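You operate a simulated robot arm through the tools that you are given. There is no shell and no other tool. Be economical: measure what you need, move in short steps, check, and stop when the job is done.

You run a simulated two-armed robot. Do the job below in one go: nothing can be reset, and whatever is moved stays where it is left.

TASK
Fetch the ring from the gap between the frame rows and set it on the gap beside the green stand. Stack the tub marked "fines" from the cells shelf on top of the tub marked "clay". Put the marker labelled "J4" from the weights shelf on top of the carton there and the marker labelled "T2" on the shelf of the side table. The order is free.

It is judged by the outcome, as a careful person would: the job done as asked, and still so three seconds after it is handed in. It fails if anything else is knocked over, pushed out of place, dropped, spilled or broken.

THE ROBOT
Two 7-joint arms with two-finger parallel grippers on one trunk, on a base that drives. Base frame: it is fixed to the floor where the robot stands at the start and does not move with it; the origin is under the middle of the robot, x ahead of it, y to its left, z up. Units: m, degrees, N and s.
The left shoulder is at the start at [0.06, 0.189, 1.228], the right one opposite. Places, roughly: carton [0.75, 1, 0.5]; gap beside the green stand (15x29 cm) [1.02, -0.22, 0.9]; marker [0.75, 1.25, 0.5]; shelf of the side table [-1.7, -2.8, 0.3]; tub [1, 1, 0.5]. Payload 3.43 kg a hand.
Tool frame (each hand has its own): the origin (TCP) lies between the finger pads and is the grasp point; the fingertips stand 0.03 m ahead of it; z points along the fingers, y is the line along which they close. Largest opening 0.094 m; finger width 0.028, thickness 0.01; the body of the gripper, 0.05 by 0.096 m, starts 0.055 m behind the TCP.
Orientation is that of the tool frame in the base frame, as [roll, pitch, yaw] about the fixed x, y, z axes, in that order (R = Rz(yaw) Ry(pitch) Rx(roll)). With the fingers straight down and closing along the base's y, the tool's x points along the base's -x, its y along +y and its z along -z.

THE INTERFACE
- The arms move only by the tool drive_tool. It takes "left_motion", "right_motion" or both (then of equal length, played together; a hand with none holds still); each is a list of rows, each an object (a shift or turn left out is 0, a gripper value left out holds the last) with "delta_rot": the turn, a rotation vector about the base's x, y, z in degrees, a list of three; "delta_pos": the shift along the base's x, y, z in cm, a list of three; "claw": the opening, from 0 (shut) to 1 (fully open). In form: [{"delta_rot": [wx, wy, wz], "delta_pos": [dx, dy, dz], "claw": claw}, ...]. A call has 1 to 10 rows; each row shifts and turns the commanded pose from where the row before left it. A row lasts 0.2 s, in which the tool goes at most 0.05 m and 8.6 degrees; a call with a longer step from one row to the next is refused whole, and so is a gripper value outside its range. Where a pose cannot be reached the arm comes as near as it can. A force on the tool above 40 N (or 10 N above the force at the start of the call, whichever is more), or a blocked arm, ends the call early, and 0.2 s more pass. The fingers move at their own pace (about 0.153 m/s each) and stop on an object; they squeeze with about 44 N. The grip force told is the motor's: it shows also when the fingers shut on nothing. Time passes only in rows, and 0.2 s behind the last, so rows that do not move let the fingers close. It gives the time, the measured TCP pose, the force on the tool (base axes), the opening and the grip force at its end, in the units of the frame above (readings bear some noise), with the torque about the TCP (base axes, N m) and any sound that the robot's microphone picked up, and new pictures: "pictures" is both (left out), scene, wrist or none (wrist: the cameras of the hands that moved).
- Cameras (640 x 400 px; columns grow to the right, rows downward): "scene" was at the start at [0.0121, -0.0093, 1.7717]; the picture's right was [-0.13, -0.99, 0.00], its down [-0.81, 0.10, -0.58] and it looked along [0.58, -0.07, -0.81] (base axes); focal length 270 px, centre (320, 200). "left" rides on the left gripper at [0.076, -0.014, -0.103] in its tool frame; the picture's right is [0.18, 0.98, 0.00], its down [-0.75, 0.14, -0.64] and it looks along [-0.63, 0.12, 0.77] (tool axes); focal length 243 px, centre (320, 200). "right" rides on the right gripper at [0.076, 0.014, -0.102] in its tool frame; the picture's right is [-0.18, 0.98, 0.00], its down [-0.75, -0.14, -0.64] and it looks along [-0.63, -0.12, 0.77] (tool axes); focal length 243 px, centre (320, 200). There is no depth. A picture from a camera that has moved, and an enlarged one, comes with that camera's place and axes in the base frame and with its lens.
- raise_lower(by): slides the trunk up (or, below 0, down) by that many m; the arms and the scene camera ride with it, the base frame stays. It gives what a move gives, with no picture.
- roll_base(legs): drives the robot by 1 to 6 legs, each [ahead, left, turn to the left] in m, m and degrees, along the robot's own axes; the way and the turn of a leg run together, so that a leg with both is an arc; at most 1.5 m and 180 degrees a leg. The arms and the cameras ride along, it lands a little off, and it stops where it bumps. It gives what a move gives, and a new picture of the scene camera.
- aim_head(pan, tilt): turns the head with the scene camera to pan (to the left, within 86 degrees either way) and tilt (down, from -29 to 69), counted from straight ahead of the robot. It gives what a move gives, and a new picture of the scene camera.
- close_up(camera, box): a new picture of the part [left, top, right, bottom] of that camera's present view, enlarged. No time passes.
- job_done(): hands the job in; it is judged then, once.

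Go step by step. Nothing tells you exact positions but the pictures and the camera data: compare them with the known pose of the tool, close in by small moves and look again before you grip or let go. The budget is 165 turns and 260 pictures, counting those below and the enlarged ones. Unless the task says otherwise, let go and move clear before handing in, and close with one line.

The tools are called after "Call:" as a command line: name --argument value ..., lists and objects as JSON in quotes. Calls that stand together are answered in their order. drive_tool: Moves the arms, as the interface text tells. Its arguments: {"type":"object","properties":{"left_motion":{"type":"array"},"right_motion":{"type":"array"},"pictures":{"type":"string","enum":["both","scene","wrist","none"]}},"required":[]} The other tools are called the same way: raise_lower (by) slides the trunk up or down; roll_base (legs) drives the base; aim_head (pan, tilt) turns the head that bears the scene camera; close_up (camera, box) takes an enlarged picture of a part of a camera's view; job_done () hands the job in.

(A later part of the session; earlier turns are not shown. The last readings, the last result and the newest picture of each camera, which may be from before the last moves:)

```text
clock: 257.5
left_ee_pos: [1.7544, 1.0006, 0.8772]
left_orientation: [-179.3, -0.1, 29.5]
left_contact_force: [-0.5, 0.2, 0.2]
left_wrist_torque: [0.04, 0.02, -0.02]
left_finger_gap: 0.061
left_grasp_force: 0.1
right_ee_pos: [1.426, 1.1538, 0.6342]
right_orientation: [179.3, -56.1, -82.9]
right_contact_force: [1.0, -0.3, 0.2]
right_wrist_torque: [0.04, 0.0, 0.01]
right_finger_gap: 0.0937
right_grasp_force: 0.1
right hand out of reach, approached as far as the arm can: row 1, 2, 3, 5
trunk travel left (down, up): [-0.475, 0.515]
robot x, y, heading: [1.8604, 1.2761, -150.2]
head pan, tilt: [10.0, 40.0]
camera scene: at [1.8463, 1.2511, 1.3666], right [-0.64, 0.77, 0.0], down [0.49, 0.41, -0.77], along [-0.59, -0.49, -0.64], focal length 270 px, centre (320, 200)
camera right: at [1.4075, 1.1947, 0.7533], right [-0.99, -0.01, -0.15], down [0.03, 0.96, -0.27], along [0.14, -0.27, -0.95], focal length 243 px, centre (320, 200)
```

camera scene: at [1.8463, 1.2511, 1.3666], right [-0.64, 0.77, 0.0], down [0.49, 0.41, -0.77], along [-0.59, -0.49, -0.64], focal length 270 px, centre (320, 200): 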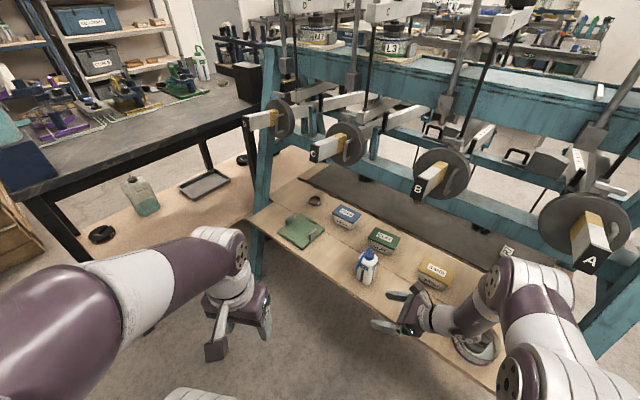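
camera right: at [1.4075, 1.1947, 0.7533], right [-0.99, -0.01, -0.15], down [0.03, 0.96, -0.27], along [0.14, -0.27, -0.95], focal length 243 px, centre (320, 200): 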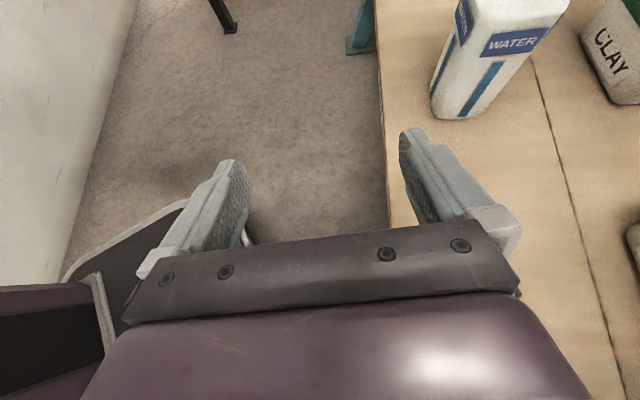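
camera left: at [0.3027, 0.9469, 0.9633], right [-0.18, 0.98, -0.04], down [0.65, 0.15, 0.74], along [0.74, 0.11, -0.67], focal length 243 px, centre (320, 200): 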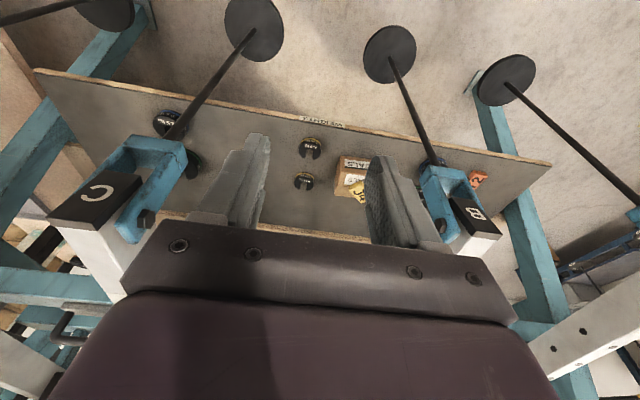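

This right-hand configuration hits its joint limits. The left hand with its proven J4-style pose, approaching from the −y side under the counterweights, is better, so I fold the right hand back up.

Call:
drive_tool --right_motion '[{"delta_pos": [3, 0, 2]}, {"delta_rot": [8.4, 0, 0], "delta_pos": [3, 2, 3]}, {"delta_rot": [8.4, 0, 0], "delta_pos": [1, 2, 3]}, {"delta_rot": [8.4, 0, 0], "delta_pos": [0, 2, 3]}, {"delta_rot": [8.4, 0, 0], "delta_pos": [0, 2, 3]}, {"delta_rot": [8.4, 0, 0], "delta_pos": [0, 2, 3]}, {"delta_rot": [8.4, 0, 0], "delta_pos": [0, 2, 3]}, {"delta_rot": [4, 0, 0], "delta_pos": [0, 1, 2]}, {"delta_rot": [0, 0, 8], "delta_pos": [0, 0, 1]}, {"delta_rot": [0, 0, 8], "delta_pos": [0, 0, 0]}]'

```text
clock: 259.7
left_ee_pos: [1.755, 0.9995, 0.8759]
left_orientation: [-179.3, -0.1, 29.5]
left_contact_force: [-0.7, 0.1, -0.6]
left_wrist_torque: [-0.02, 0.01, 0.02]
left_finger_gap: 0.061
left_grasp_force: 0.0
right_ee_pos: [1.4944, 1.2858, 0.865]
right_orientation: [-174.7, -2.5, -69.9]
right_contact_force: [0.1, 0.6, 0.1]
right_wrist_torque: [0.01, 0.01, 0.0]
right_finger_gap: 0.0938
right_grasp_force: 0.0
trunk travel left (down, up): [-0.475, 0.515]
robot x, y, heading: [1.8579, 1.279, -150.2]
head pan, tilt: [10.0, 40.0]
camera scene: at [1.846, 1.2512, 1.3666], right [-0.64, 0.77, 0.0], down [0.49, 0.41, -0.77], along [-0.59, -0.49, -0.64], focal length 270 px, centre (320, 200)
camera right: at [1.496, 1.2103, 0.9673], right [-0.98, -0.17, -0.1], down [-0.19, 0.76, 0.62], along [-0.03, 0.63, -0.78], focal length 243 px, centre (320, 200)
```

scene: 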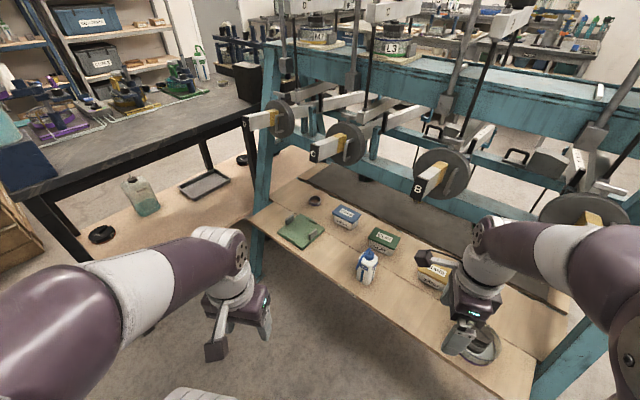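
right: 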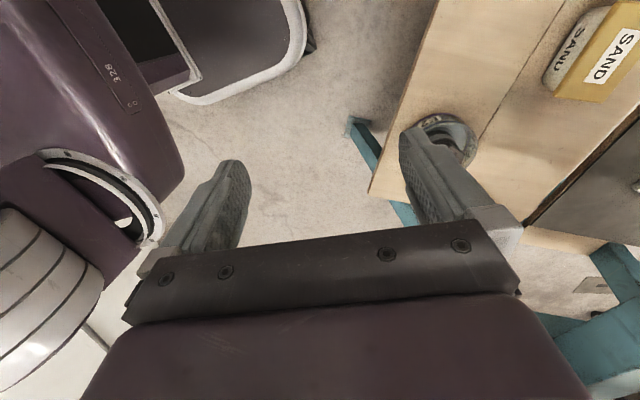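

The rack is untouched. I turn right 45° so the left shoulder leads, slide left to sit opposite FINES, and lower the trunk 5 cm.

Call:
roll_base --legs '[[0, 0, -45], [0, 0.44, 0]]'

Call:
raise_lower --by -0.05

Call:
drive_tool --left_motion '[{"delta_rot": [0, 0, -8.3], "claw": 1}, {"delta_rot": [0, 0, -8.3]}, {"delta_rot": [0, 0, -8.3]}, {"delta_rot": [0, 0, -8.3]}, {"delta_rot": [0, 0, -8.3]}, {"delta_rot": [0, 0, -8.3]}, {"delta_rot": [0, 0, -8.3]}, {"delta_rot": [0, 0, -8.3]}]'

```text
clock: 264.4
left_ee_pos: [1.4797, 0.7167, 0.8766]
left_orientation: [-179.3, -0.1, -14.7]
left_contact_force: [0.4, -1.2, 0.6]
left_wrist_torque: [0.02, 0.01, 0.01]
left_finger_gap: 0.0612
left_grasp_force: 0.0
right_ee_pos: [1.4918, 1.1024, 0.8654]
right_orientation: [-174.8, -2.4, -114.4]
right_contact_force: [0.2, 0.0, -0.3]
right_wrist_torque: [0.02, -0.01, -0.02]
right_finger_gap: 0.0939
right_grasp_force: 0.0
trunk travel left (down, up): [-0.475, 0.515]
robot x, y, heading: [1.7449, 0.8404, 165.5]
head pan, tilt: [10.0, 40.0]
camera scene: at [1.7195, 0.8327, 1.3666], right [0.08, 1.0, 0.0], down [0.64, -0.05, -0.77], along [-0.76, 0.06, -0.64], focal length 270 px, centre (320, 200)
```

scene: 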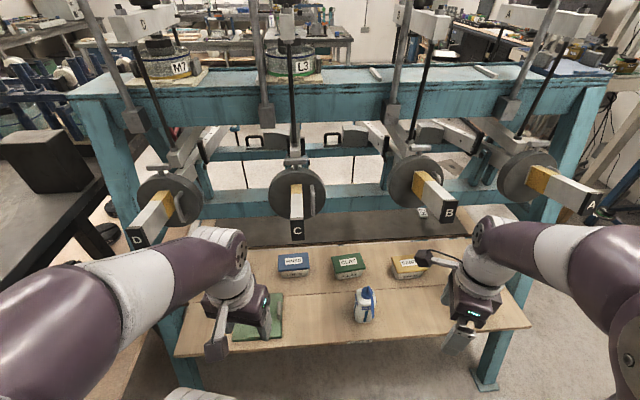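

```text
clock: 265.4
left_ee_pos: [1.4798, 0.7172, 0.8269]
left_orientation: [-179.3, 0.0, -14.8]
left_contact_force: [0.7, 0.1, 0.1]
left_wrist_torque: [0.01, 0.01, -0.02]
left_finger_gap: 0.0611
left_grasp_force: 0.1
right_ee_pos: [1.4919, 1.1033, 0.815]
right_orientation: [-174.9, -2.5, -114.4]
right_contact_force: [-0.3, -0.4, -0.3]
right_wrist_torque: [-0.04, -0.01, 0.01]
right_finger_gap: 0.094
right_grasp_force: 0.0
trunk travel left (down, up): [-0.425, 0.565]
robot x, y, heading: [1.7478, 0.8417, 165.5]
head pan, tilt: [10.0, 40.0]
```

```text
clock: 267.2
left_ee_pos: [1.4785, 0.7162, 0.825]
left_orientation: [-179.3, -0.1, -81.3]
left_contact_force: [-0.8, -0.5, 0.0]
left_wrist_torque: [-0.01, 0.02, 0.04]
left_finger_gap: 0.0939
left_grasp_force: 0.1
right_ee_pos: [1.4909, 1.1032, 0.8147]
right_orientation: [-174.9, -2.5, -114.5]
right_contact_force: [-0.3, -0.1, 1.5]
right_wrist_torque: [0.03, -0.03, -0.02]
right_finger_gap: 0.0941
right_grasp_force: 0.0
trunk travel left (down, up): [-0.425, 0.565]
robot x, y, heading: [1.7471, 0.8428, 165.6]
head pan, tilt: [10.0, 40.0]
camera scene: at [1.7197, 0.8336, 1.3166], right [0.08, 1.0, 0.0], down [0.64, -0.05, -0.77], along [-0.76, 0.06, -0.64], focal length 270 px, centre (320, 200)
camera left: at [1.504, 0.6437, 0.9287], right [-0.94, -0.33, -0.01], down [-0.26, 0.72, 0.64], along [-0.2, 0.61, -0.77], focal length 243 px, centre (320, 200)
```

scene: 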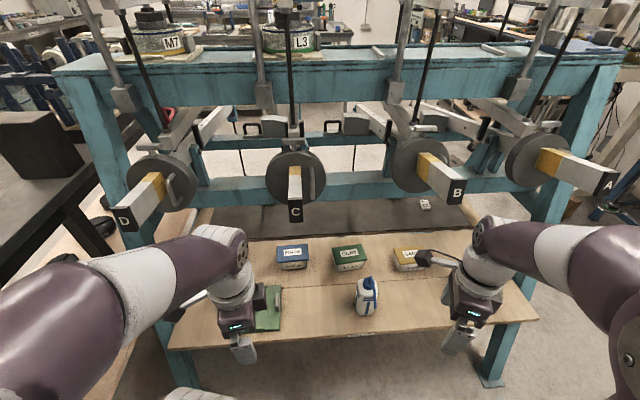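
left: 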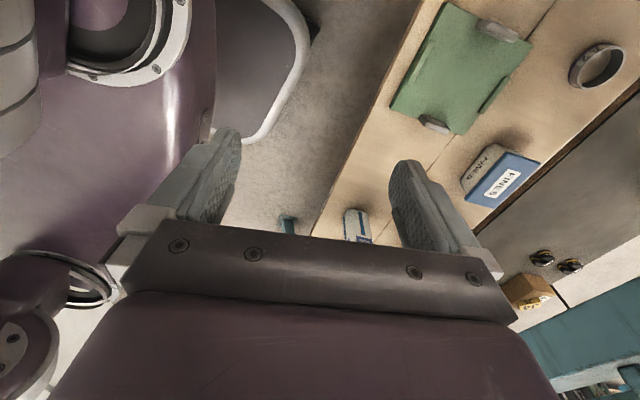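

The left wrist view shows FINES clearly. I zoom to get its exact pose.

Call:
close_up --camera "left" --box '[400, 100, 600, 225]'

Call:
close_up --camera "scene" --box '[250, 215, 450, 330]'

```text
3.20 times, centred on (500, 162) of left
camera zoom: at [1.504, 0.6437, 0.9287], right [-0.94, -0.33, -0.01], down [-0.26, 0.72, 0.64], along [-0.2, 0.61, -0.77], focal length 776 px, centre (-256, 320)
```

zoom: 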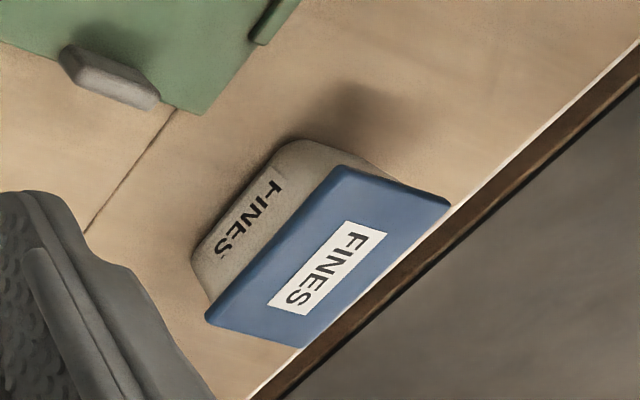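

```text
3.20 times, centred on (350, 272) of scene
camera zoom: at [1.7197, 0.8336, 1.3166], right [0.08, 1.0, 0.0], down [0.64, -0.05, -0.77], along [-0.76, 0.06, -0.64], focal length 862 px, centre (224, -32)
```

zoom: 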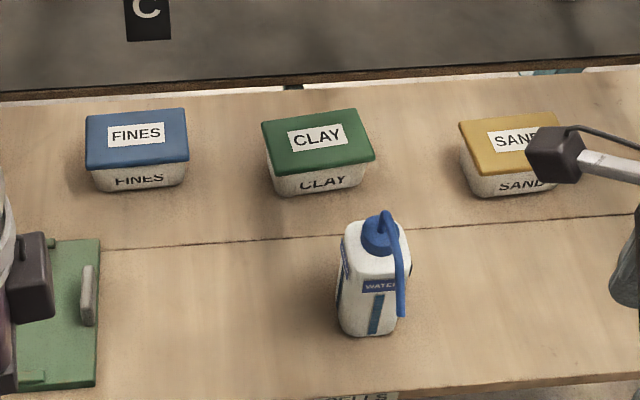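

FINES: centre [1.119,0.786], yaw ≈+2°, lid 10.8×7.1 cm. CLAY: centre [1.137,0.983], yaw ≈+8.5°. I lean the left hand about 55° outside the rack.

Call:
drive_tool --left_motion '[{"delta_rot": [0, 0, -6.5], "delta_pos": [0, 1, 0]}, {"delta_rot": [8.5, 0, 0], "delta_pos": [-1, 2.3, -1]}, {"delta_rot": [8.5, 0, 0], "delta_pos": [-1, 2.3, -2]}, {"delta_rot": [8.5, 0, 0], "delta_pos": [-1, 2.3, -2]}, {"delta_rot": [8.5, 0, 0], "delta_pos": [-1, 2.3, -2]}, {"delta_rot": [8.5, 0, 0], "delta_pos": [-1, 2.3, -2]}, {"delta_rot": [8.5, 0, 0], "delta_pos": [-1, 2.3, -2]}, {"delta_rot": [4, 0, 0], "delta_pos": [-1, 1, -1]}, {}]'

```text
clock: 269.2
left_ee_pos: [1.4083, 0.876, 0.7063]
left_orientation: [-176.1, 55.0, -86.0]
left_contact_force: [0.2, 0.9, 0.3]
left_wrist_torque: [0.0, 0.03, 0.0]
left_finger_gap: 0.0941
left_grasp_force: 0.0
right_ee_pos: [1.4914, 1.1031, 0.814]
right_orientation: [-174.8, -2.5, -114.5]
right_contact_force: [1.1, -0.5, 0.0]
right_wrist_torque: [-0.02, 0.01, 0.03]
right_finger_gap: 0.094
right_grasp_force: 0.1
trunk travel left (down, up): [-0.425, 0.565]
robot x, y, heading: [1.7488, 0.8432, 165.2]
head pan, tilt: [10.0, 40.0]
camera scene: at [1.7198, 0.8336, 1.3166], right [0.08, 1.0, 0.0], down [0.64, -0.05, -0.77], along [-0.76, 0.06, -0.64], focal length 270 px, centre (320, 200)
camera left: at [1.4256, 0.7489, 0.703], right [-0.97, -0.12, -0.19], down [-0.18, -0.1, 0.98], along [-0.14, 0.99, 0.07], focal length 243 px, centre (320, 200)
```

scene: 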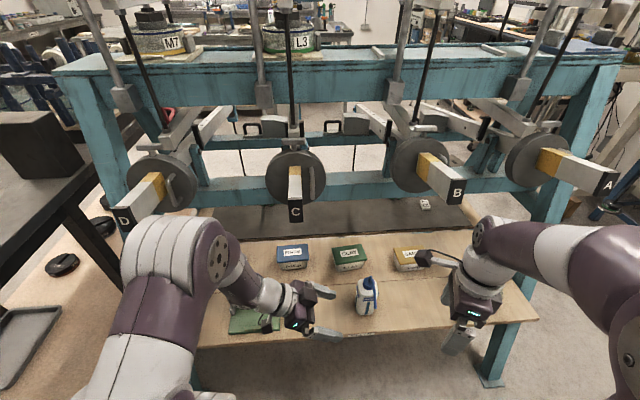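
left: 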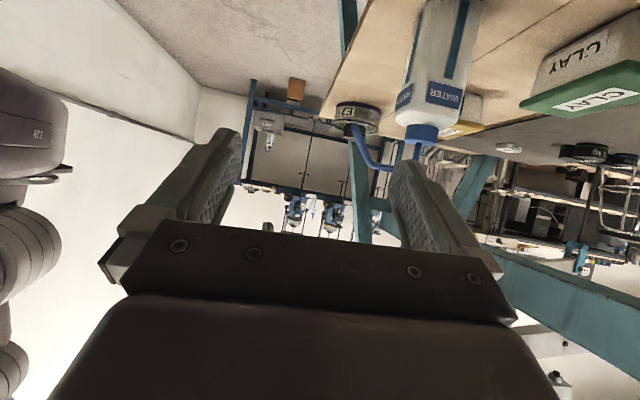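

The pose works and the elbow points into the C–D gap. I extend the hand inwards, watching clearance.

Call:
drive_tool --left_motion '[{"delta_pos": [-3.5, -1, -0.5]}, {"delta_pos": [-4, -1, -0.5]}, {"delta_pos": [-4, -1, -0.5]}, {"delta_pos": [-4, -1, -0.5]}, {"delta_pos": [-4, -1, -0.5]}, {}]'

```text
clock: 270.6
left_ee_pos: [1.3122, 0.8496, 0.6748]
left_orientation: [-176.2, 54.4, -86.0]
left_contact_force: [0.1, -0.4, -0.9]
left_wrist_torque: [0.04, -0.01, 0.03]
left_finger_gap: 0.094
left_grasp_force: 0.2
left hand out of reach, approached as far as the arm can: row 3, 4, 5
right_ee_pos: [1.4911, 1.1044, 0.8144]
right_orientation: [-174.7, -2.6, -114.4]
right_contact_force: [-1.0, 0.1, 0.4]
right_wrist_torque: [-0.02, 0.02, -0.02]
right_finger_gap: 0.0941
right_grasp_force: 0.0
trunk travel left (down, up): [-0.425, 0.565]
robot x, y, heading: [1.7462, 0.8409, 165.3]
head pan, tilt: [10.0, 40.0]
camera scene: at [1.7194, 0.8335, 1.3166], right [0.08, 1.0, 0.0], down [0.64, -0.05, -0.77], along [-0.76, 0.06, -0.64], focal length 270 px, centre (320, 200)
camera left: at [1.3299, 0.7214, 0.6723], right [-0.97, -0.12, -0.19], down [-0.18, -0.09, 0.98], along [-0.14, 0.99, 0.06], focal length 243 px, centre (320, 200)
```

scene: 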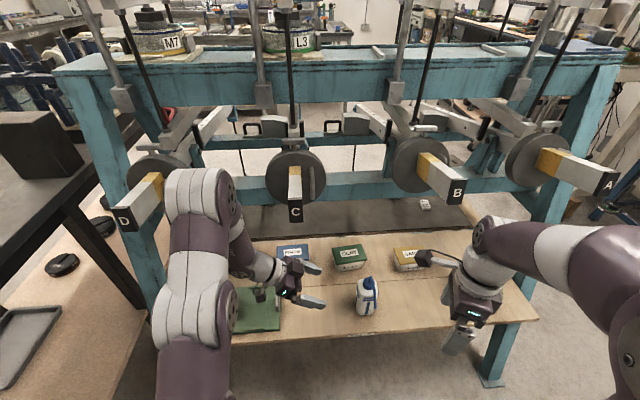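
left: 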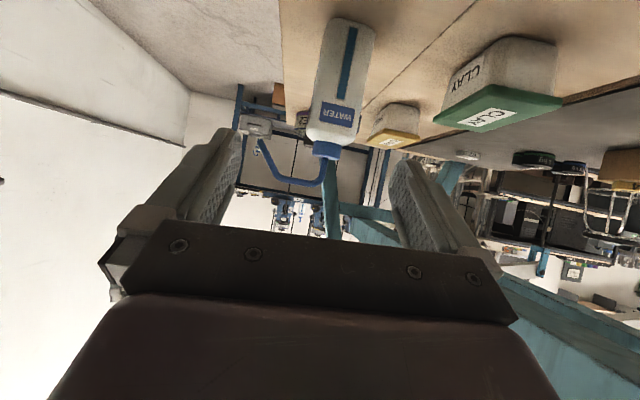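

The arm stalls at x≈1.31 with this lean, so I try a smaller lean (40°) while extending further.

Call:
drive_tool --left_motion '[{"delta_rot": [-7.5, 0, 0], "delta_pos": [-1, -1, 0.5]}, {"delta_rot": [-7.5, 0, 0], "delta_pos": [-2, -1, 0.5]}, {"delta_pos": [-4, 0, 0]}, {"delta_pos": [-4, 0, 0]}, {}]'

```text
clock: 271.8
left_ee_pos: [1.2024, 0.8271, 0.6849]
left_orientation: [-177.4, 40.0, -86.9]
left_contact_force: [-0.2, -0.4, 0.2]
left_wrist_torque: [0.03, 0.03, -0.03]
left_finger_gap: 0.094
left_grasp_force: 0.1
right_ee_pos: [1.4918, 1.102, 0.8154]
right_orientation: [-174.8, -2.5, -114.4]
right_contact_force: [-0.1, -0.2, -1.2]
right_wrist_torque: [-0.04, 0.0, -0.03]
right_finger_gap: 0.094
right_grasp_force: 0.0
trunk travel left (down, up): [-0.425, 0.565]
robot x, y, heading: [1.7483, 0.841, 165.3]
head pan, tilt: [10.0, 40.0]
camera scene: at [1.7198, 0.8336, 1.3166], right [0.08, 1.0, 0.0], down [0.64, -0.05, -0.77], along [-0.76, 0.06, -0.64], focal length 270 px, centre (320, 200)
camera left: at [1.2193, 0.7033, 0.7151], right [-0.97, -0.16, -0.15], down [-0.18, 0.16, 0.97], along [-0.13, 0.97, -0.19], focal length 243 px, centre (320, 200)
```

scene: 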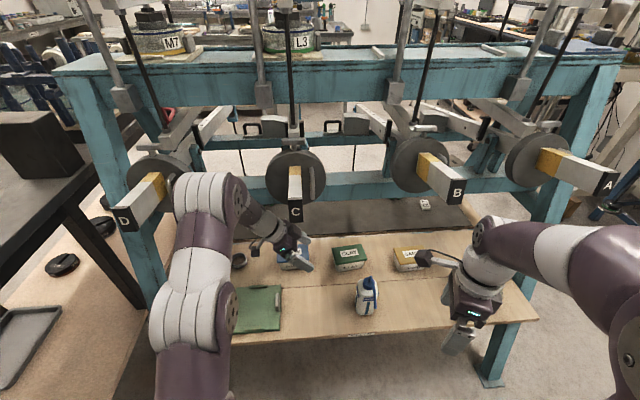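
left: 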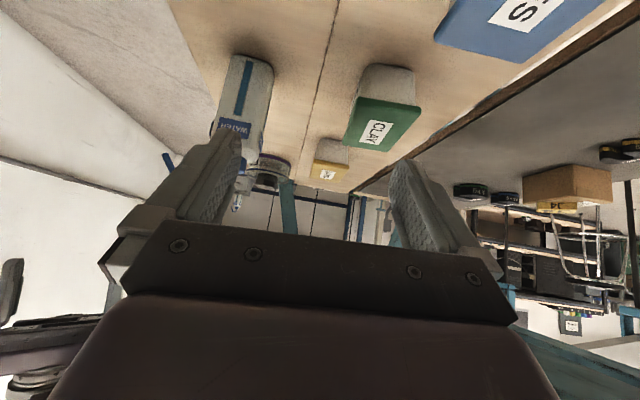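

Lean 40° reaches further. I continue in, keeping the wrist in the C–D gap, then look down at FINES.

Call:
drive_tool --left_motion '[{"delta_pos": [-2, 0, -2]}, {"delta_pos": [-3, 0, -2]}, {"delta_pos": [-3.3, 0, -2]}, {}]'

```text
clock: 272.8
left_ee_pos: [1.1308, 0.8293, 0.6209]
left_orientation: [-177.3, 39.9, -87.0]
left_contact_force: [0.3, 0.0, 0.2]
left_wrist_torque: [-0.02, -0.02, -0.02]
left_finger_gap: 0.094
left_grasp_force: 0.1
left hand out of reach, approached as far as the arm can: row 3
right_ee_pos: [1.4921, 1.1038, 0.8156]
right_orientation: [-174.8, -2.5, -114.3]
right_contact_force: [0.4, -0.4, 0.0]
right_wrist_torque: [0.03, 0.0, 0.02]
right_finger_gap: 0.0944
right_grasp_force: 0.1
trunk travel left (down, up): [-0.425, 0.565]
robot x, y, heading: [1.7477, 0.8388, 165.1]
head pan, tilt: [10.0, 40.0]
camera scene: at [1.7198, 0.8336, 1.3166], right [0.08, 1.0, 0.0], down [0.64, -0.05, -0.77], along [-0.76, 0.06, -0.64], focal length 270 px, centre (320, 200)
camera left: at [1.1464, 0.7056, 0.6506], right [-0.97, -0.16, -0.15], down [-0.18, 0.16, 0.97], along [-0.14, 0.97, -0.19], focal length 243 px, centre (320, 200)
```

scene: 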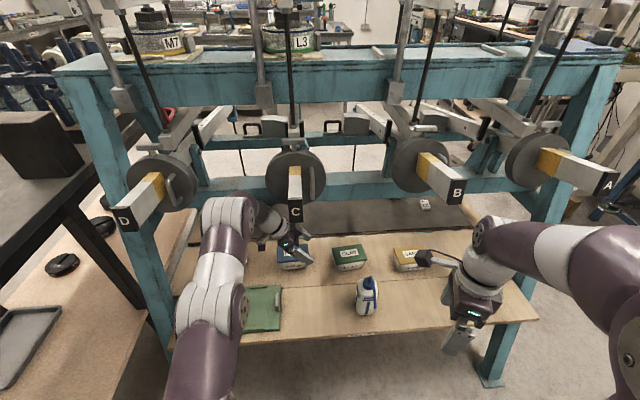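
left: 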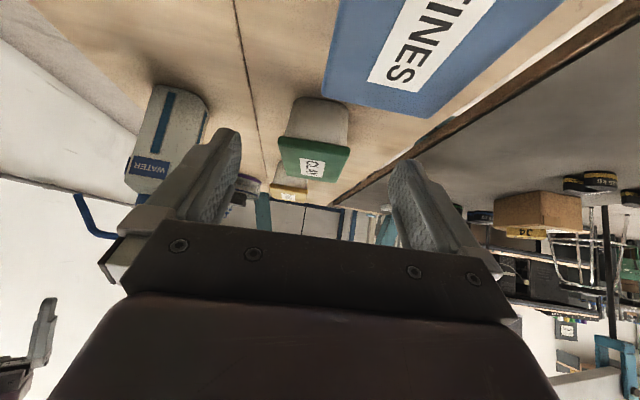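

FINES refines to about [1.104,0.787], lid top z≈0.56. I pull back 5 cm and roll the base ~7 cm closer for reach.

Call:
drive_tool --left_motion '[{"delta_pos": [3, 0, 0.5]}, {"delta_pos": [3, 0, 0.5]}, {}]' --pictures "none"

Call:
roll_base --legs '[[0.068, 0.015, 0]]'

Call:
drive_tool --left_motion '[{"delta_pos": [0, 0, 0]}, {}]' --pictures "wrist"

```text
clock: 273.6
left_ee_pos: [1.1884, 0.8305, 0.6315]
left_orientation: [-177.4, 40.0, -86.9]
left_contact_force: [0.7, 1.0, -0.8]
left_wrist_torque: [-0.02, 0.02, 0.0]
left_finger_gap: 0.0941
left_grasp_force: 0.0
right_ee_pos: [1.4912, 1.1028, 0.8143]
right_orientation: [-174.7, -2.5, -114.4]
right_contact_force: [-0.8, 0.9, 0.4]
right_wrist_torque: [-0.03, 0.0, 0.01]
right_finger_gap: 0.094
right_grasp_force: 0.1
trunk travel left (down, up): [-0.425, 0.565]
robot x, y, heading: [1.7448, 0.8395, 165.3]
head pan, tilt: [10.0, 40.0]
```

```text
clock: 274.6
left_ee_pos: [1.1179, 0.8337, 0.6295]
left_orientation: [-177.3, 39.9, -86.9]
left_contact_force: [-0.4, 0.3, -0.7]
left_wrist_torque: [0.0, -0.02, -0.01]
left_finger_gap: 0.094
left_grasp_force: 0.0
right_ee_pos: [1.4186, 1.1063, 0.8139]
right_orientation: [-174.7, -2.5, -114.2]
right_contact_force: [-0.2, 0.0, -0.2]
right_wrist_torque: [-0.02, -0.04, 0.0]
right_finger_gap: 0.0938
right_grasp_force: 0.1
trunk travel left (down, up): [-0.425, 0.565]
robot x, y, heading: [1.6776, 0.8448, 165.7]
head pan, tilt: [10.0, 40.0]
camera scene: at [1.6475, 0.8367, 1.3165], right [0.08, 1.0, 0.0], down [0.64, -0.05, -0.77], along [-0.76, 0.06, -0.64], focal length 270 px, centre (320, 200)
```

scene: 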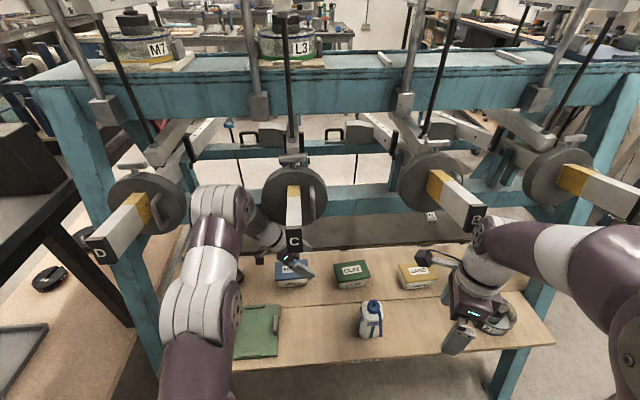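

```text
clock: 275.2
left_ee_pos: [1.1179, 0.8332, 0.6311]
left_orientation: [-177.5, 40.0, -87.0]
left_contact_force: [-0.4, 0.1, 0.5]
left_wrist_torque: [0.03, 0.0, 0.01]
left_finger_gap: 0.094
left_grasp_force: 0.0
right_ee_pos: [1.4203, 1.1067, 0.8144]
right_orientation: [-174.8, -2.4, -114.3]
right_contact_force: [-0.6, 0.2, 0.0]
right_wrist_torque: [-0.05, 0.01, -0.01]
right_finger_gap: 0.0941
right_grasp_force: 0.0
trunk travel left (down, up): [-0.425, 0.565]
robot x, y, heading: [1.6738, 0.8489, 165.5]
head pan, tilt: [10.0, 40.0]
camera left: at [1.1354, 0.7093, 0.6612], right [-0.97, -0.17, -0.15], down [-0.18, 0.16, 0.97], along [-0.14, 0.97, -0.19], focal length 243 px, centre (320, 200)
```

left: 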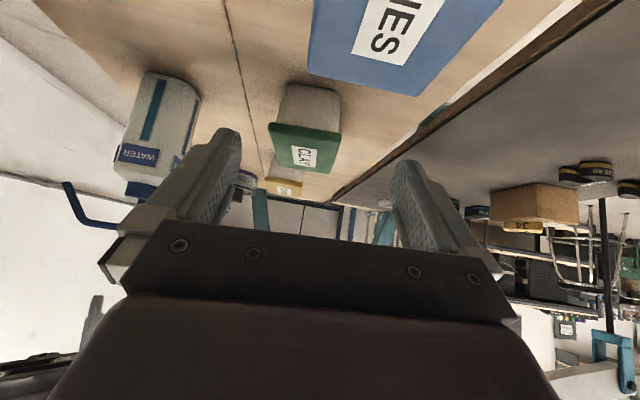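

Reach is fine now. I shift the right hand away from lever tip B and move the left hand over FINES.

Call:
drive_tool --left_motion '[{"delta_pos": [-0.7, -1, -1]}, {"delta_pos": [-0.7, -1.6, -1.2]}, {"delta_pos": [0, -1.6, -1]}, {}]' --right_motion '[{"delta_pos": [1, 2, 0]}, {"delta_pos": [1, 2, 0]}, {"delta_pos": [1, 2, 0]}, {}]'

```text
clock: 276.2
left_ee_pos: [1.1124, 0.7943, 0.606]
left_orientation: [-178.2, 39.7, -87.5]
left_contact_force: [-0.4, -0.2, 0.6]
left_wrist_torque: [-0.01, 0.03, 0.01]
left_finger_gap: 0.0939
left_grasp_force: 0.0
right_ee_pos: [1.4611, 1.1705, 0.8152]
right_orientation: [-175.4, -3.2, -114.3]
right_contact_force: [0.1, 1.0, -1.1]
right_wrist_torque: [0.04, -0.01, 0.0]
right_finger_gap: 0.0939
right_grasp_force: 0.0
trunk travel left (down, up): [-0.425, 0.565]
robot x, y, heading: [1.6765, 0.841, 165.4]
head pan, tilt: [10.0, 40.0]
camera scene: at [1.6653, 0.8435, 1.317], right [0.08, 1.0, -0.01], down [0.63, -0.05, -0.77], along [-0.77, 0.06, -0.63], focal length 270 px, centre (320, 200)
camera right: at [1.4106, 1.1153, 0.9193], right [-0.82, 0.57, -0.09], down [0.4, 0.68, 0.61], along [0.41, 0.46, -0.79], focal length 243 px, centre (320, 200)
camera left: at [1.1291, 0.6712, 0.6369], right [-0.98, -0.16, -0.14], down [-0.17, 0.17, 0.97], along [-0.14, 0.97, -0.19], focal length 243 px, centre (320, 200)
```

scene: 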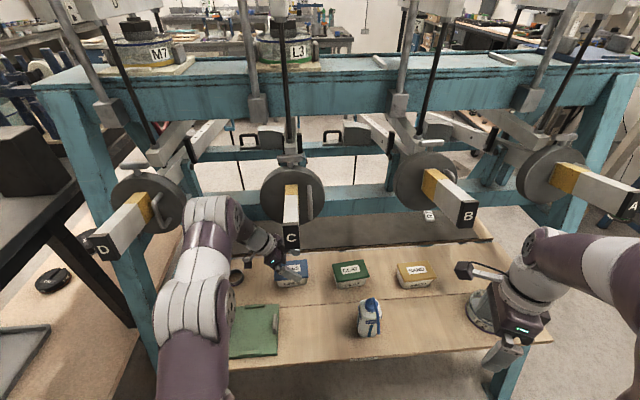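
right: 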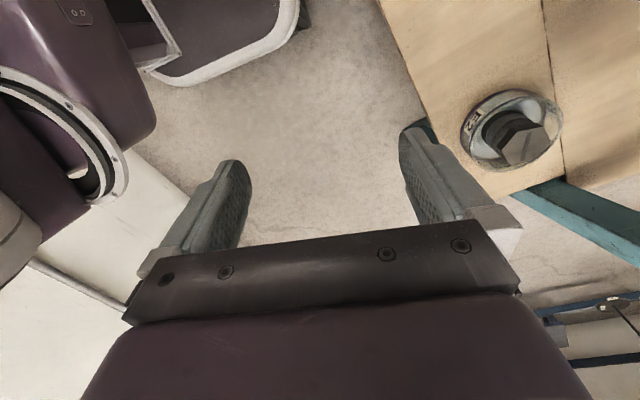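
left: 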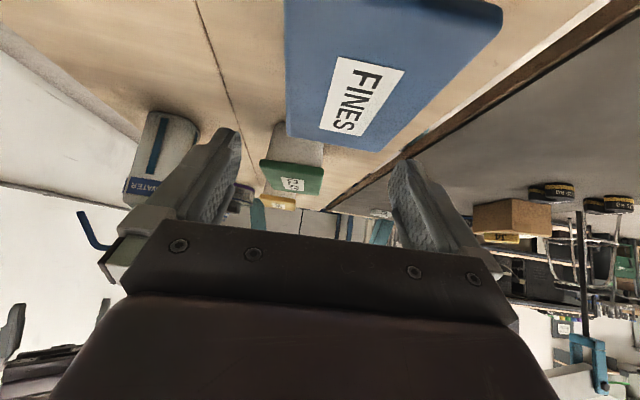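

The body swayed slightly; I check whether it is settled before going on.

Call:
drive_tool --left_motion '[{}, {}, {}]'

```text
clock: 277.0
left_ee_pos: [1.1116, 0.795, 0.6053]
left_orientation: [-178.0, 39.6, -87.5]
left_contact_force: [0.7, -0.3, -1.0]
left_wrist_torque: [0.01, 0.01, -0.02]
left_finger_gap: 0.0941
left_grasp_force: 0.1
right_ee_pos: [1.4611, 1.1697, 0.8136]
right_orientation: [-175.3, -3.0, -114.3]
right_contact_force: [0.1, 0.4, -0.3]
right_wrist_torque: [0.02, 0.0, -0.02]
right_finger_gap: 0.094
right_grasp_force: 0.2
trunk travel left (down, up): [-0.425, 0.565]
robot x, y, heading: [1.6723, 0.8464, 165.5]
head pan, tilt: [10.0, 40.0]
camera scene: at [1.6652, 0.8434, 1.3169], right [0.08, 1.0, -0.01], down [0.63, -0.05, -0.77], along [-0.77, 0.06, -0.63], focal length 270 px, centre (320, 200)
camera left: at [1.1292, 0.671, 0.6367], right [-0.98, -0.16, -0.14], down [-0.17, 0.17, 0.97], along [-0.14, 0.97, -0.19], focal length 243 px, centre (320, 200)
```

scene: 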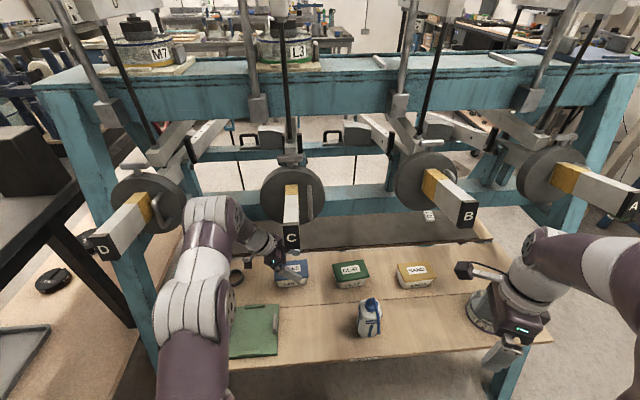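
left: 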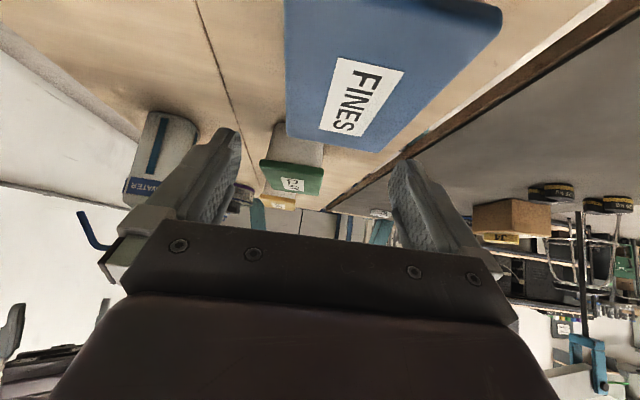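

A steady slight tilt suggests the left arm is leaning on something near disc D. I undo the sideways shift to confirm.

Call:
drive_tool --left_motion '[{"delta_pos": [0.7, 1.6, 0.6]}, {"delta_pos": [0.7, 1.6, 0.6]}, {}]' --pictures "scene"

Call:
close_up --camera "scene" --box '[80, 150, 340, 310]'

```text
clock: 277.8
left_ee_pos: [1.1178, 0.8237, 0.6116]
left_orientation: [-177.5, 40.0, -87.1]
left_contact_force: [0.6, -0.3, -0.2]
left_wrist_torque: [0.01, 0.0, -0.05]
left_finger_gap: 0.094
left_grasp_force: 0.1
right_ee_pos: [1.4501, 1.166, 0.8146]
right_orientation: [-174.9, -2.6, -114.3]
right_contact_force: [1.0, 0.9, 0.3]
right_wrist_torque: [0.03, 0.0, 0.0]
right_finger_gap: 0.0942
right_grasp_force: 0.1
trunk travel left (down, up): [-0.425, 0.565]
robot x, y, heading: [1.6795, 0.8491, 165.3]
head pan, tilt: [10.0, 40.0]
camera scene: at [1.6483, 0.8362, 1.3165], right [0.08, 1.0, 0.0], down [0.64, -0.05, -0.77], along [-0.76, 0.06, -0.64], focal length 270 px, centre (320, 200)
```

scene: 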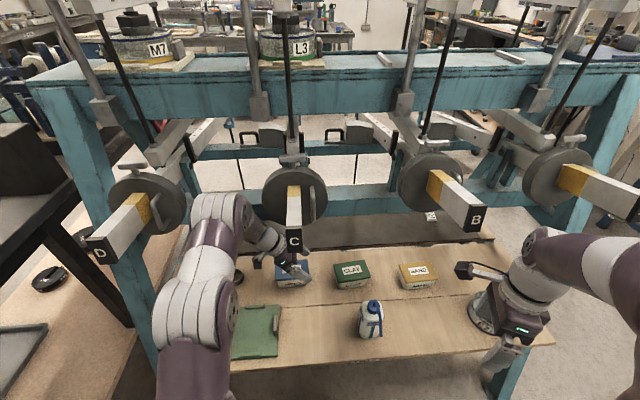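

```text
2.46 times, centred on (210, 230) of scene
camera zoom: at [1.6483, 0.8362, 1.3165], right [0.08, 1.0, 0.0], down [0.64, -0.05, -0.77], along [-0.76, 0.06, -0.64], focal length 663 px, centre (591, 126)
```

zoom: 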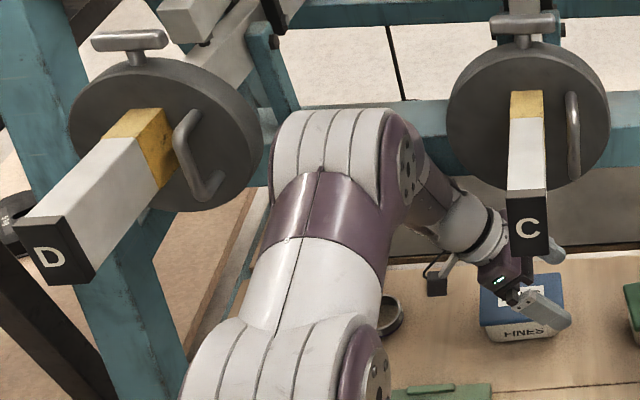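

The tilt vanished, so the arm had touched something near D's counterweight; nothing moved. I'll go low first: align in x here, then lower with the trunk so the whole arm stays beneath the counterweights.

Call:
drive_tool --left_motion '[{"delta_pos": [-0.7, 0, 0.3]}, {"delta_pos": [-0.7, 0, 0.3]}, {}]' --pictures "none"

Call:
raise_lower --by -0.045

Call:
drive_tool --left_motion '[{}, {}]'

```text
clock: 278.6
left_ee_pos: [1.1158, 0.8225, 0.6135]
left_orientation: [-176.0, 39.8, -86.1]
left_contact_force: [0.6, 0.2, 0.8]
left_wrist_torque: [0.01, 0.02, -0.01]
left_finger_gap: 0.0941
left_grasp_force: 0.0
right_ee_pos: [1.4568, 1.1652, 0.8162]
right_orientation: [-175.1, -2.6, -114.2]
right_contact_force: [-0.5, -0.1, -0.6]
right_wrist_torque: [-0.01, 0.0, 0.01]
right_finger_gap: 0.0938
right_grasp_force: 0.1
trunk travel left (down, up): [-0.425, 0.565]
robot x, y, heading: [1.6753, 0.8441, 165.4]
head pan, tilt: [10.0, 40.0]
```

```text
clock: 279.5
left_ee_pos: [1.103, 0.8241, 0.5748]
left_orientation: [-177.7, 40.0, -87.2]
left_contact_force: [0.9, -0.1, -0.6]
left_wrist_torque: [-0.06, 0.01, 0.0]
left_finger_gap: 0.0938
left_grasp_force: 0.1
right_ee_pos: [1.4521, 1.1661, 0.769]
right_orientation: [-174.9, -2.6, -114.4]
right_contact_force: [0.0, -0.7, 1.2]
right_wrist_torque: [0.01, 0.0, 0.0]
right_finger_gap: 0.0942
right_grasp_force: 0.1
trunk travel left (down, up): [-0.38, 0.61]
robot x, y, heading: [1.6726, 0.8428, 165.4]
head pan, tilt: [10.0, 40.0]
```

```text
clock: 280.1
left_ee_pos: [1.1047, 0.8226, 0.5731]
left_orientation: [-177.4, 40.0, -86.9]
left_contact_force: [-0.5, -0.2, 0.4]
left_wrist_torque: [-0.01, 0.0, 0.01]
left_finger_gap: 0.094
left_grasp_force: 0.1
right_ee_pos: [1.4517, 1.1656, 0.768]
right_orientation: [-174.8, -2.5, -114.4]
right_contact_force: [-0.9, 0.1, -0.4]
right_wrist_torque: [0.01, -0.03, 0.0]
right_finger_gap: 0.0938
right_grasp_force: 0.0
trunk travel left (down, up): [-0.38, 0.61]
robot x, y, heading: [1.6737, 0.8453, 165.1]
head pan, tilt: [10.0, 40.0]
camera scene: at [1.6489, 0.8366, 1.2716], right [0.08, 1.0, 0.0], down [0.64, -0.05, -0.77], along [-0.76, 0.06, -0.64], focal length 270 px, centre (320, 200)
camera left: at [1.1207, 0.6995, 0.602], right [-0.97, -0.16, -0.15], down [-0.18, 0.16, 0.97], along [-0.14, 0.97, -0.19], focal length 243 px, centre (320, 200)
```

scene: 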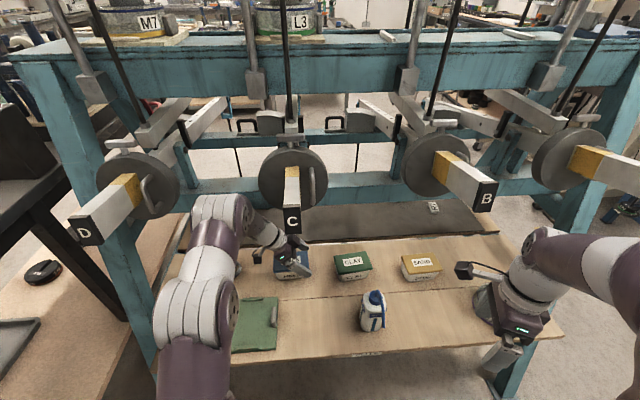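
left: 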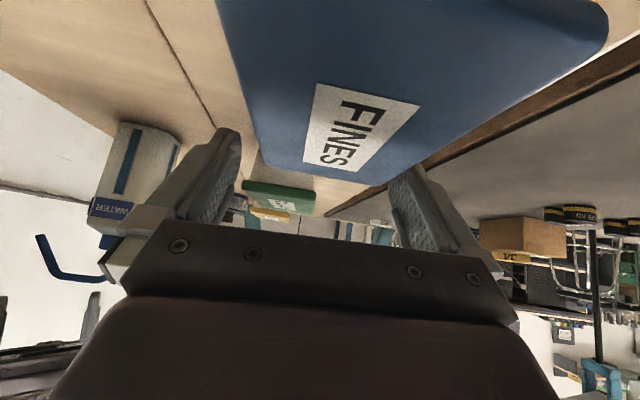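

Clear now (no tilt); the obstacle was the rear beam above. The fingers straddle FINES; I slide to its centre, lower slightly and close.

Call:
drive_tool --left_motion '[{"delta_pos": [0, -1.5, -0.7]}, {"delta_pos": [-0.1, -1.8, -0.8]}, {}]' --pictures "wrist"

```text
clock: 280.9
left_ee_pos: [1.1047, 0.7893, 0.5577]
left_orientation: [-177.4, 40.1, -86.8]
left_contact_force: [-0.7, -0.1, 0.0]
left_wrist_torque: [0.0, 0.01, 0.01]
left_finger_gap: 0.094
left_grasp_force: 0.0
right_ee_pos: [1.4512, 1.1671, 0.7694]
right_orientation: [-174.8, -2.5, -114.3]
right_contact_force: [0.4, -0.2, -0.3]
right_wrist_torque: [-0.02, -0.02, 0.02]
right_finger_gap: 0.094
right_grasp_force: 0.1
trunk travel left (down, up): [-0.38, 0.61]
robot x, y, heading: [1.6746, 0.8474, 165.6]
head pan, tilt: [10.0, 40.0]
camera left: at [1.1211, 0.6658, 0.5868], right [-0.97, -0.16, -0.15], down [-0.18, 0.16, 0.97], along [-0.14, 0.97, -0.19], focal length 243 px, centre (320, 200)
```

left: 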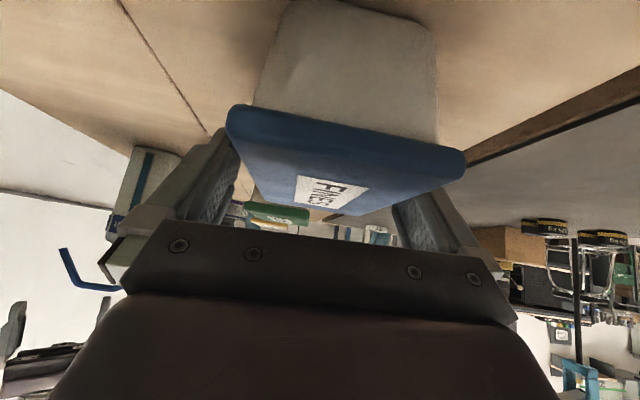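

FINES is between the fingers. I lower 6 mm more and close.

Call:
drive_tool --left_motion '[{"delta_pos": [-0.1, 0, -0.6]}, {"claw": 0.8}, {"claw": 0.6}, {}, {}]' --pictures "wrist"

```text
clock: 282.1
left_ee_pos: [1.1034, 0.7893, 0.5506]
left_orientation: [-177.4, 40.0, -87.0]
left_contact_force: [0.5, -1.3, -0.3]
left_wrist_torque: [0.02, 0.06, 0.01]
left_finger_gap: 0.078
left_grasp_force: 43.7
right_ee_pos: [1.4508, 1.1657, 0.7686]
right_orientation: [-174.7, -2.4, -114.3]
right_contact_force: [0.3, 0.4, -0.2]
right_wrist_torque: [-0.06, -0.02, 0.01]
right_finger_gap: 0.0941
right_grasp_force: 0.1
trunk travel left (down, up): [-0.38, 0.61]
robot x, y, heading: [1.6792, 0.8478, 165.5]
head pan, tilt: [10.0, 40.0]
camera left: at [1.1201, 0.6658, 0.5803], right [-0.97, -0.16, -0.15], down [-0.18, 0.16, 0.97], along [-0.14, 0.97, -0.19], focal length 243 px, centre (320, 200)
```

left: 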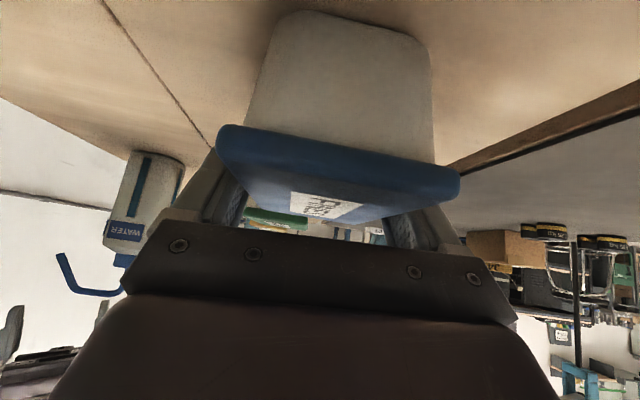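

Gripped at 78 mm. I lift it, easing towards me to clear the rear beam.

Call:
drive_tool --left_motion '[{"delta_pos": [0, 0, 1]}, {"delta_pos": [0.3, 0, 1.5]}, {"delta_pos": [1, 0, 1.5]}, {"delta_pos": [1.2, 0, 1.5]}, {"delta_pos": [0.5, 0, 1.2]}, {}]'

```text
clock: 283.5
left_ee_pos: [1.1326, 0.7892, 0.6182]
left_orientation: [-177.3, 40.0, -86.9]
left_contact_force: [-0.4, -0.4, -3.3]
left_wrist_torque: [0.07, 0.0, 0.01]
left_finger_gap: 0.0776
left_grasp_force: 44.4
right_ee_pos: [1.4506, 1.1656, 0.7691]
right_orientation: [-174.8, -2.5, -114.3]
right_contact_force: [-0.1, 1.3, 0.4]
right_wrist_torque: [-0.01, -0.01, -0.03]
right_finger_gap: 0.0941
right_grasp_force: 0.2
trunk travel left (down, up): [-0.38, 0.61]
robot x, y, heading: [1.6758, 0.8464, 165.7]
head pan, tilt: [10.0, 40.0]
camera scene: at [1.6486, 0.8366, 1.2716], right [0.08, 1.0, 0.0], down [0.64, -0.05, -0.77], along [-0.76, 0.06, -0.64], focal length 270 px, centre (320, 200)
camera left: at [1.1496, 0.6657, 0.6478], right [-0.97, -0.16, -0.15], down [-0.18, 0.16, 0.97], along [-0.14, 0.97, -0.19], focal length 243 px, centre (320, 200)
```

scene: 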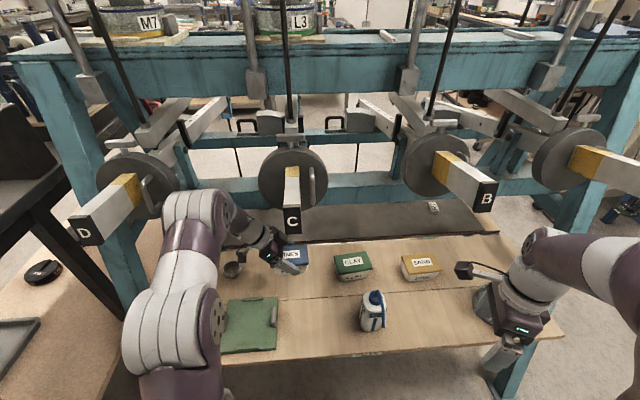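
left: 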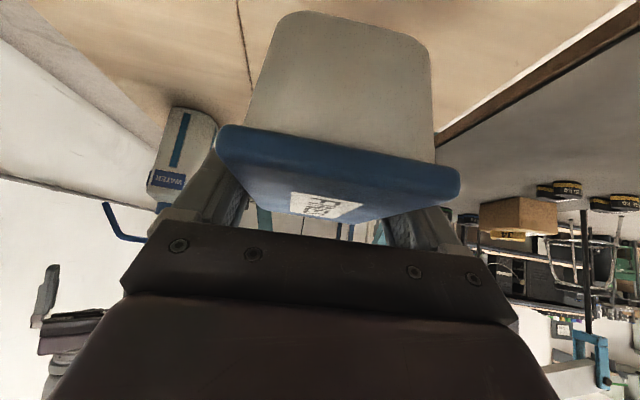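

Lifted and level. I recheck CLAY's position from the scene view before moving over it.

Call:
close_up --camera "scene" --box '[230, 200, 430, 325]'

```text
3.20 times, centred on (330, 262) of scene
camera zoom: at [1.6486, 0.8366, 1.2716], right [0.08, 1.0, 0.0], down [0.64, -0.05, -0.77], along [-0.76, 0.06, -0.64], focal length 862 px, centre (288, 0)
```

zoom: 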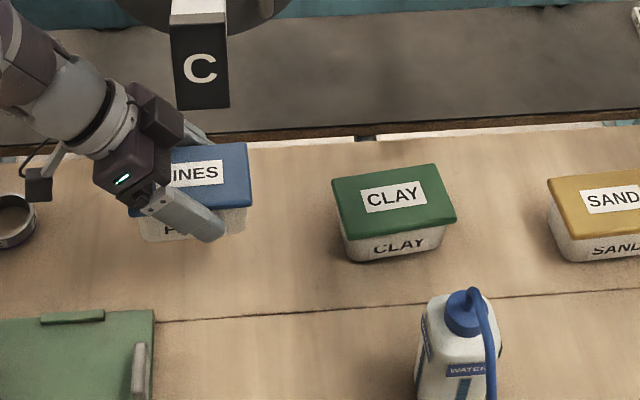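

CLAY centre [1.1245,0.983], yaw ≈7°. I move FINES over it.

Call:
drive_tool --left_motion '[{"delta_pos": [0, 1, 0.7]}, {"delta_pos": [-0.2, 4, 0], "delta_rot": [0, 0, 1]}, {"delta_pos": [-0.2, 4, 0], "delta_rot": [0, 0, 1]}, {"delta_pos": [-0.2, 4, 0], "delta_rot": [0, 0, 1]}, {"delta_pos": [-0.2, 4, 0], "delta_rot": [0, 0, 1]}, {"delta_pos": [0, 3, 0]}, {}]'

Call:
close_up --camera "scene" --box '[230, 200, 430, 325]'

```text
clock: 285.3
left_ee_pos: [1.0931, 0.8981, 0.6301]
left_orientation: [-177.5, 40.7, -75.8]
left_contact_force: [-1.2, -0.2, -3.3]
left_wrist_torque: [0.04, 0.02, 0.02]
left_finger_gap: 0.0772
left_grasp_force: 44.1
right_ee_pos: [1.4035, 1.1132, 0.7742]
right_orientation: [-175.2, -2.0, -108.7]
right_contact_force: [1.3, -0.5, -0.5]
right_wrist_torque: [0.02, 0.0, -0.01]
right_finger_gap: 0.0938
right_grasp_force: 0.0
trunk travel left (down, up): [-0.38, 0.61]
robot x, y, heading: [1.6559, 0.8245, 171.5]
head pan, tilt: [10.0, 40.0]
stopped in row 7 (left hand): the arm was blocked; the commanded pose is now the measured one
camera scene: at [1.6376, 0.7994, 1.2715], right [-0.02, 1.0, 0.01], down [0.64, 0.02, -0.77], along [-0.77, -0.01, -0.64], focal length 270 px, centre (320, 200)
camera left: at [1.133, 0.7793, 0.658], right [-0.93, -0.35, -0.15], down [-0.2, 0.11, 0.97], along [-0.32, 0.93, -0.17], focal length 243 px, centre (320, 200)
```

scene: 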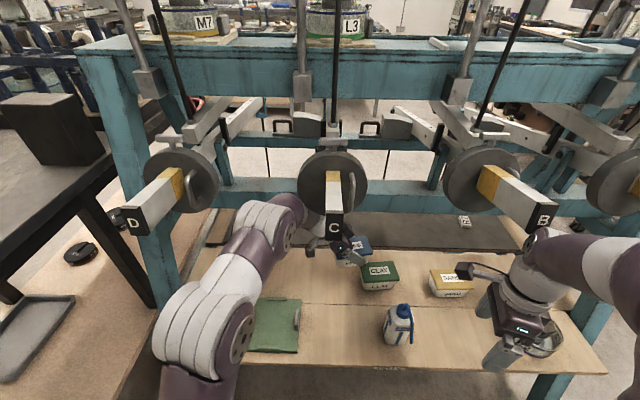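
left: 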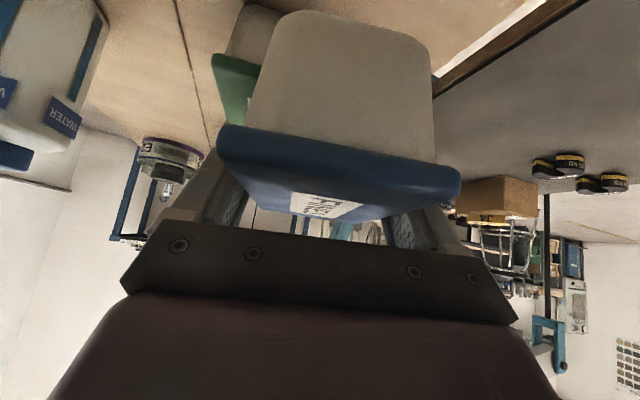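

```text
3.20 times, centred on (330, 262) of scene
camera zoom: at [1.6376, 0.7994, 1.2715], right [-0.02, 1.0, 0.01], down [0.64, 0.02, -0.77], along [-0.77, -0.01, -0.64], focal length 862 px, centre (288, 0)
```

zoom: 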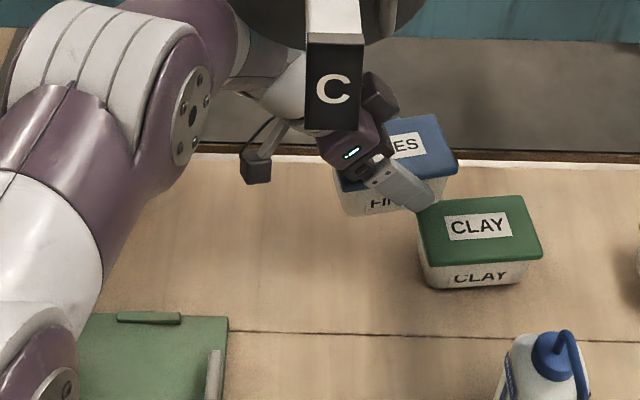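

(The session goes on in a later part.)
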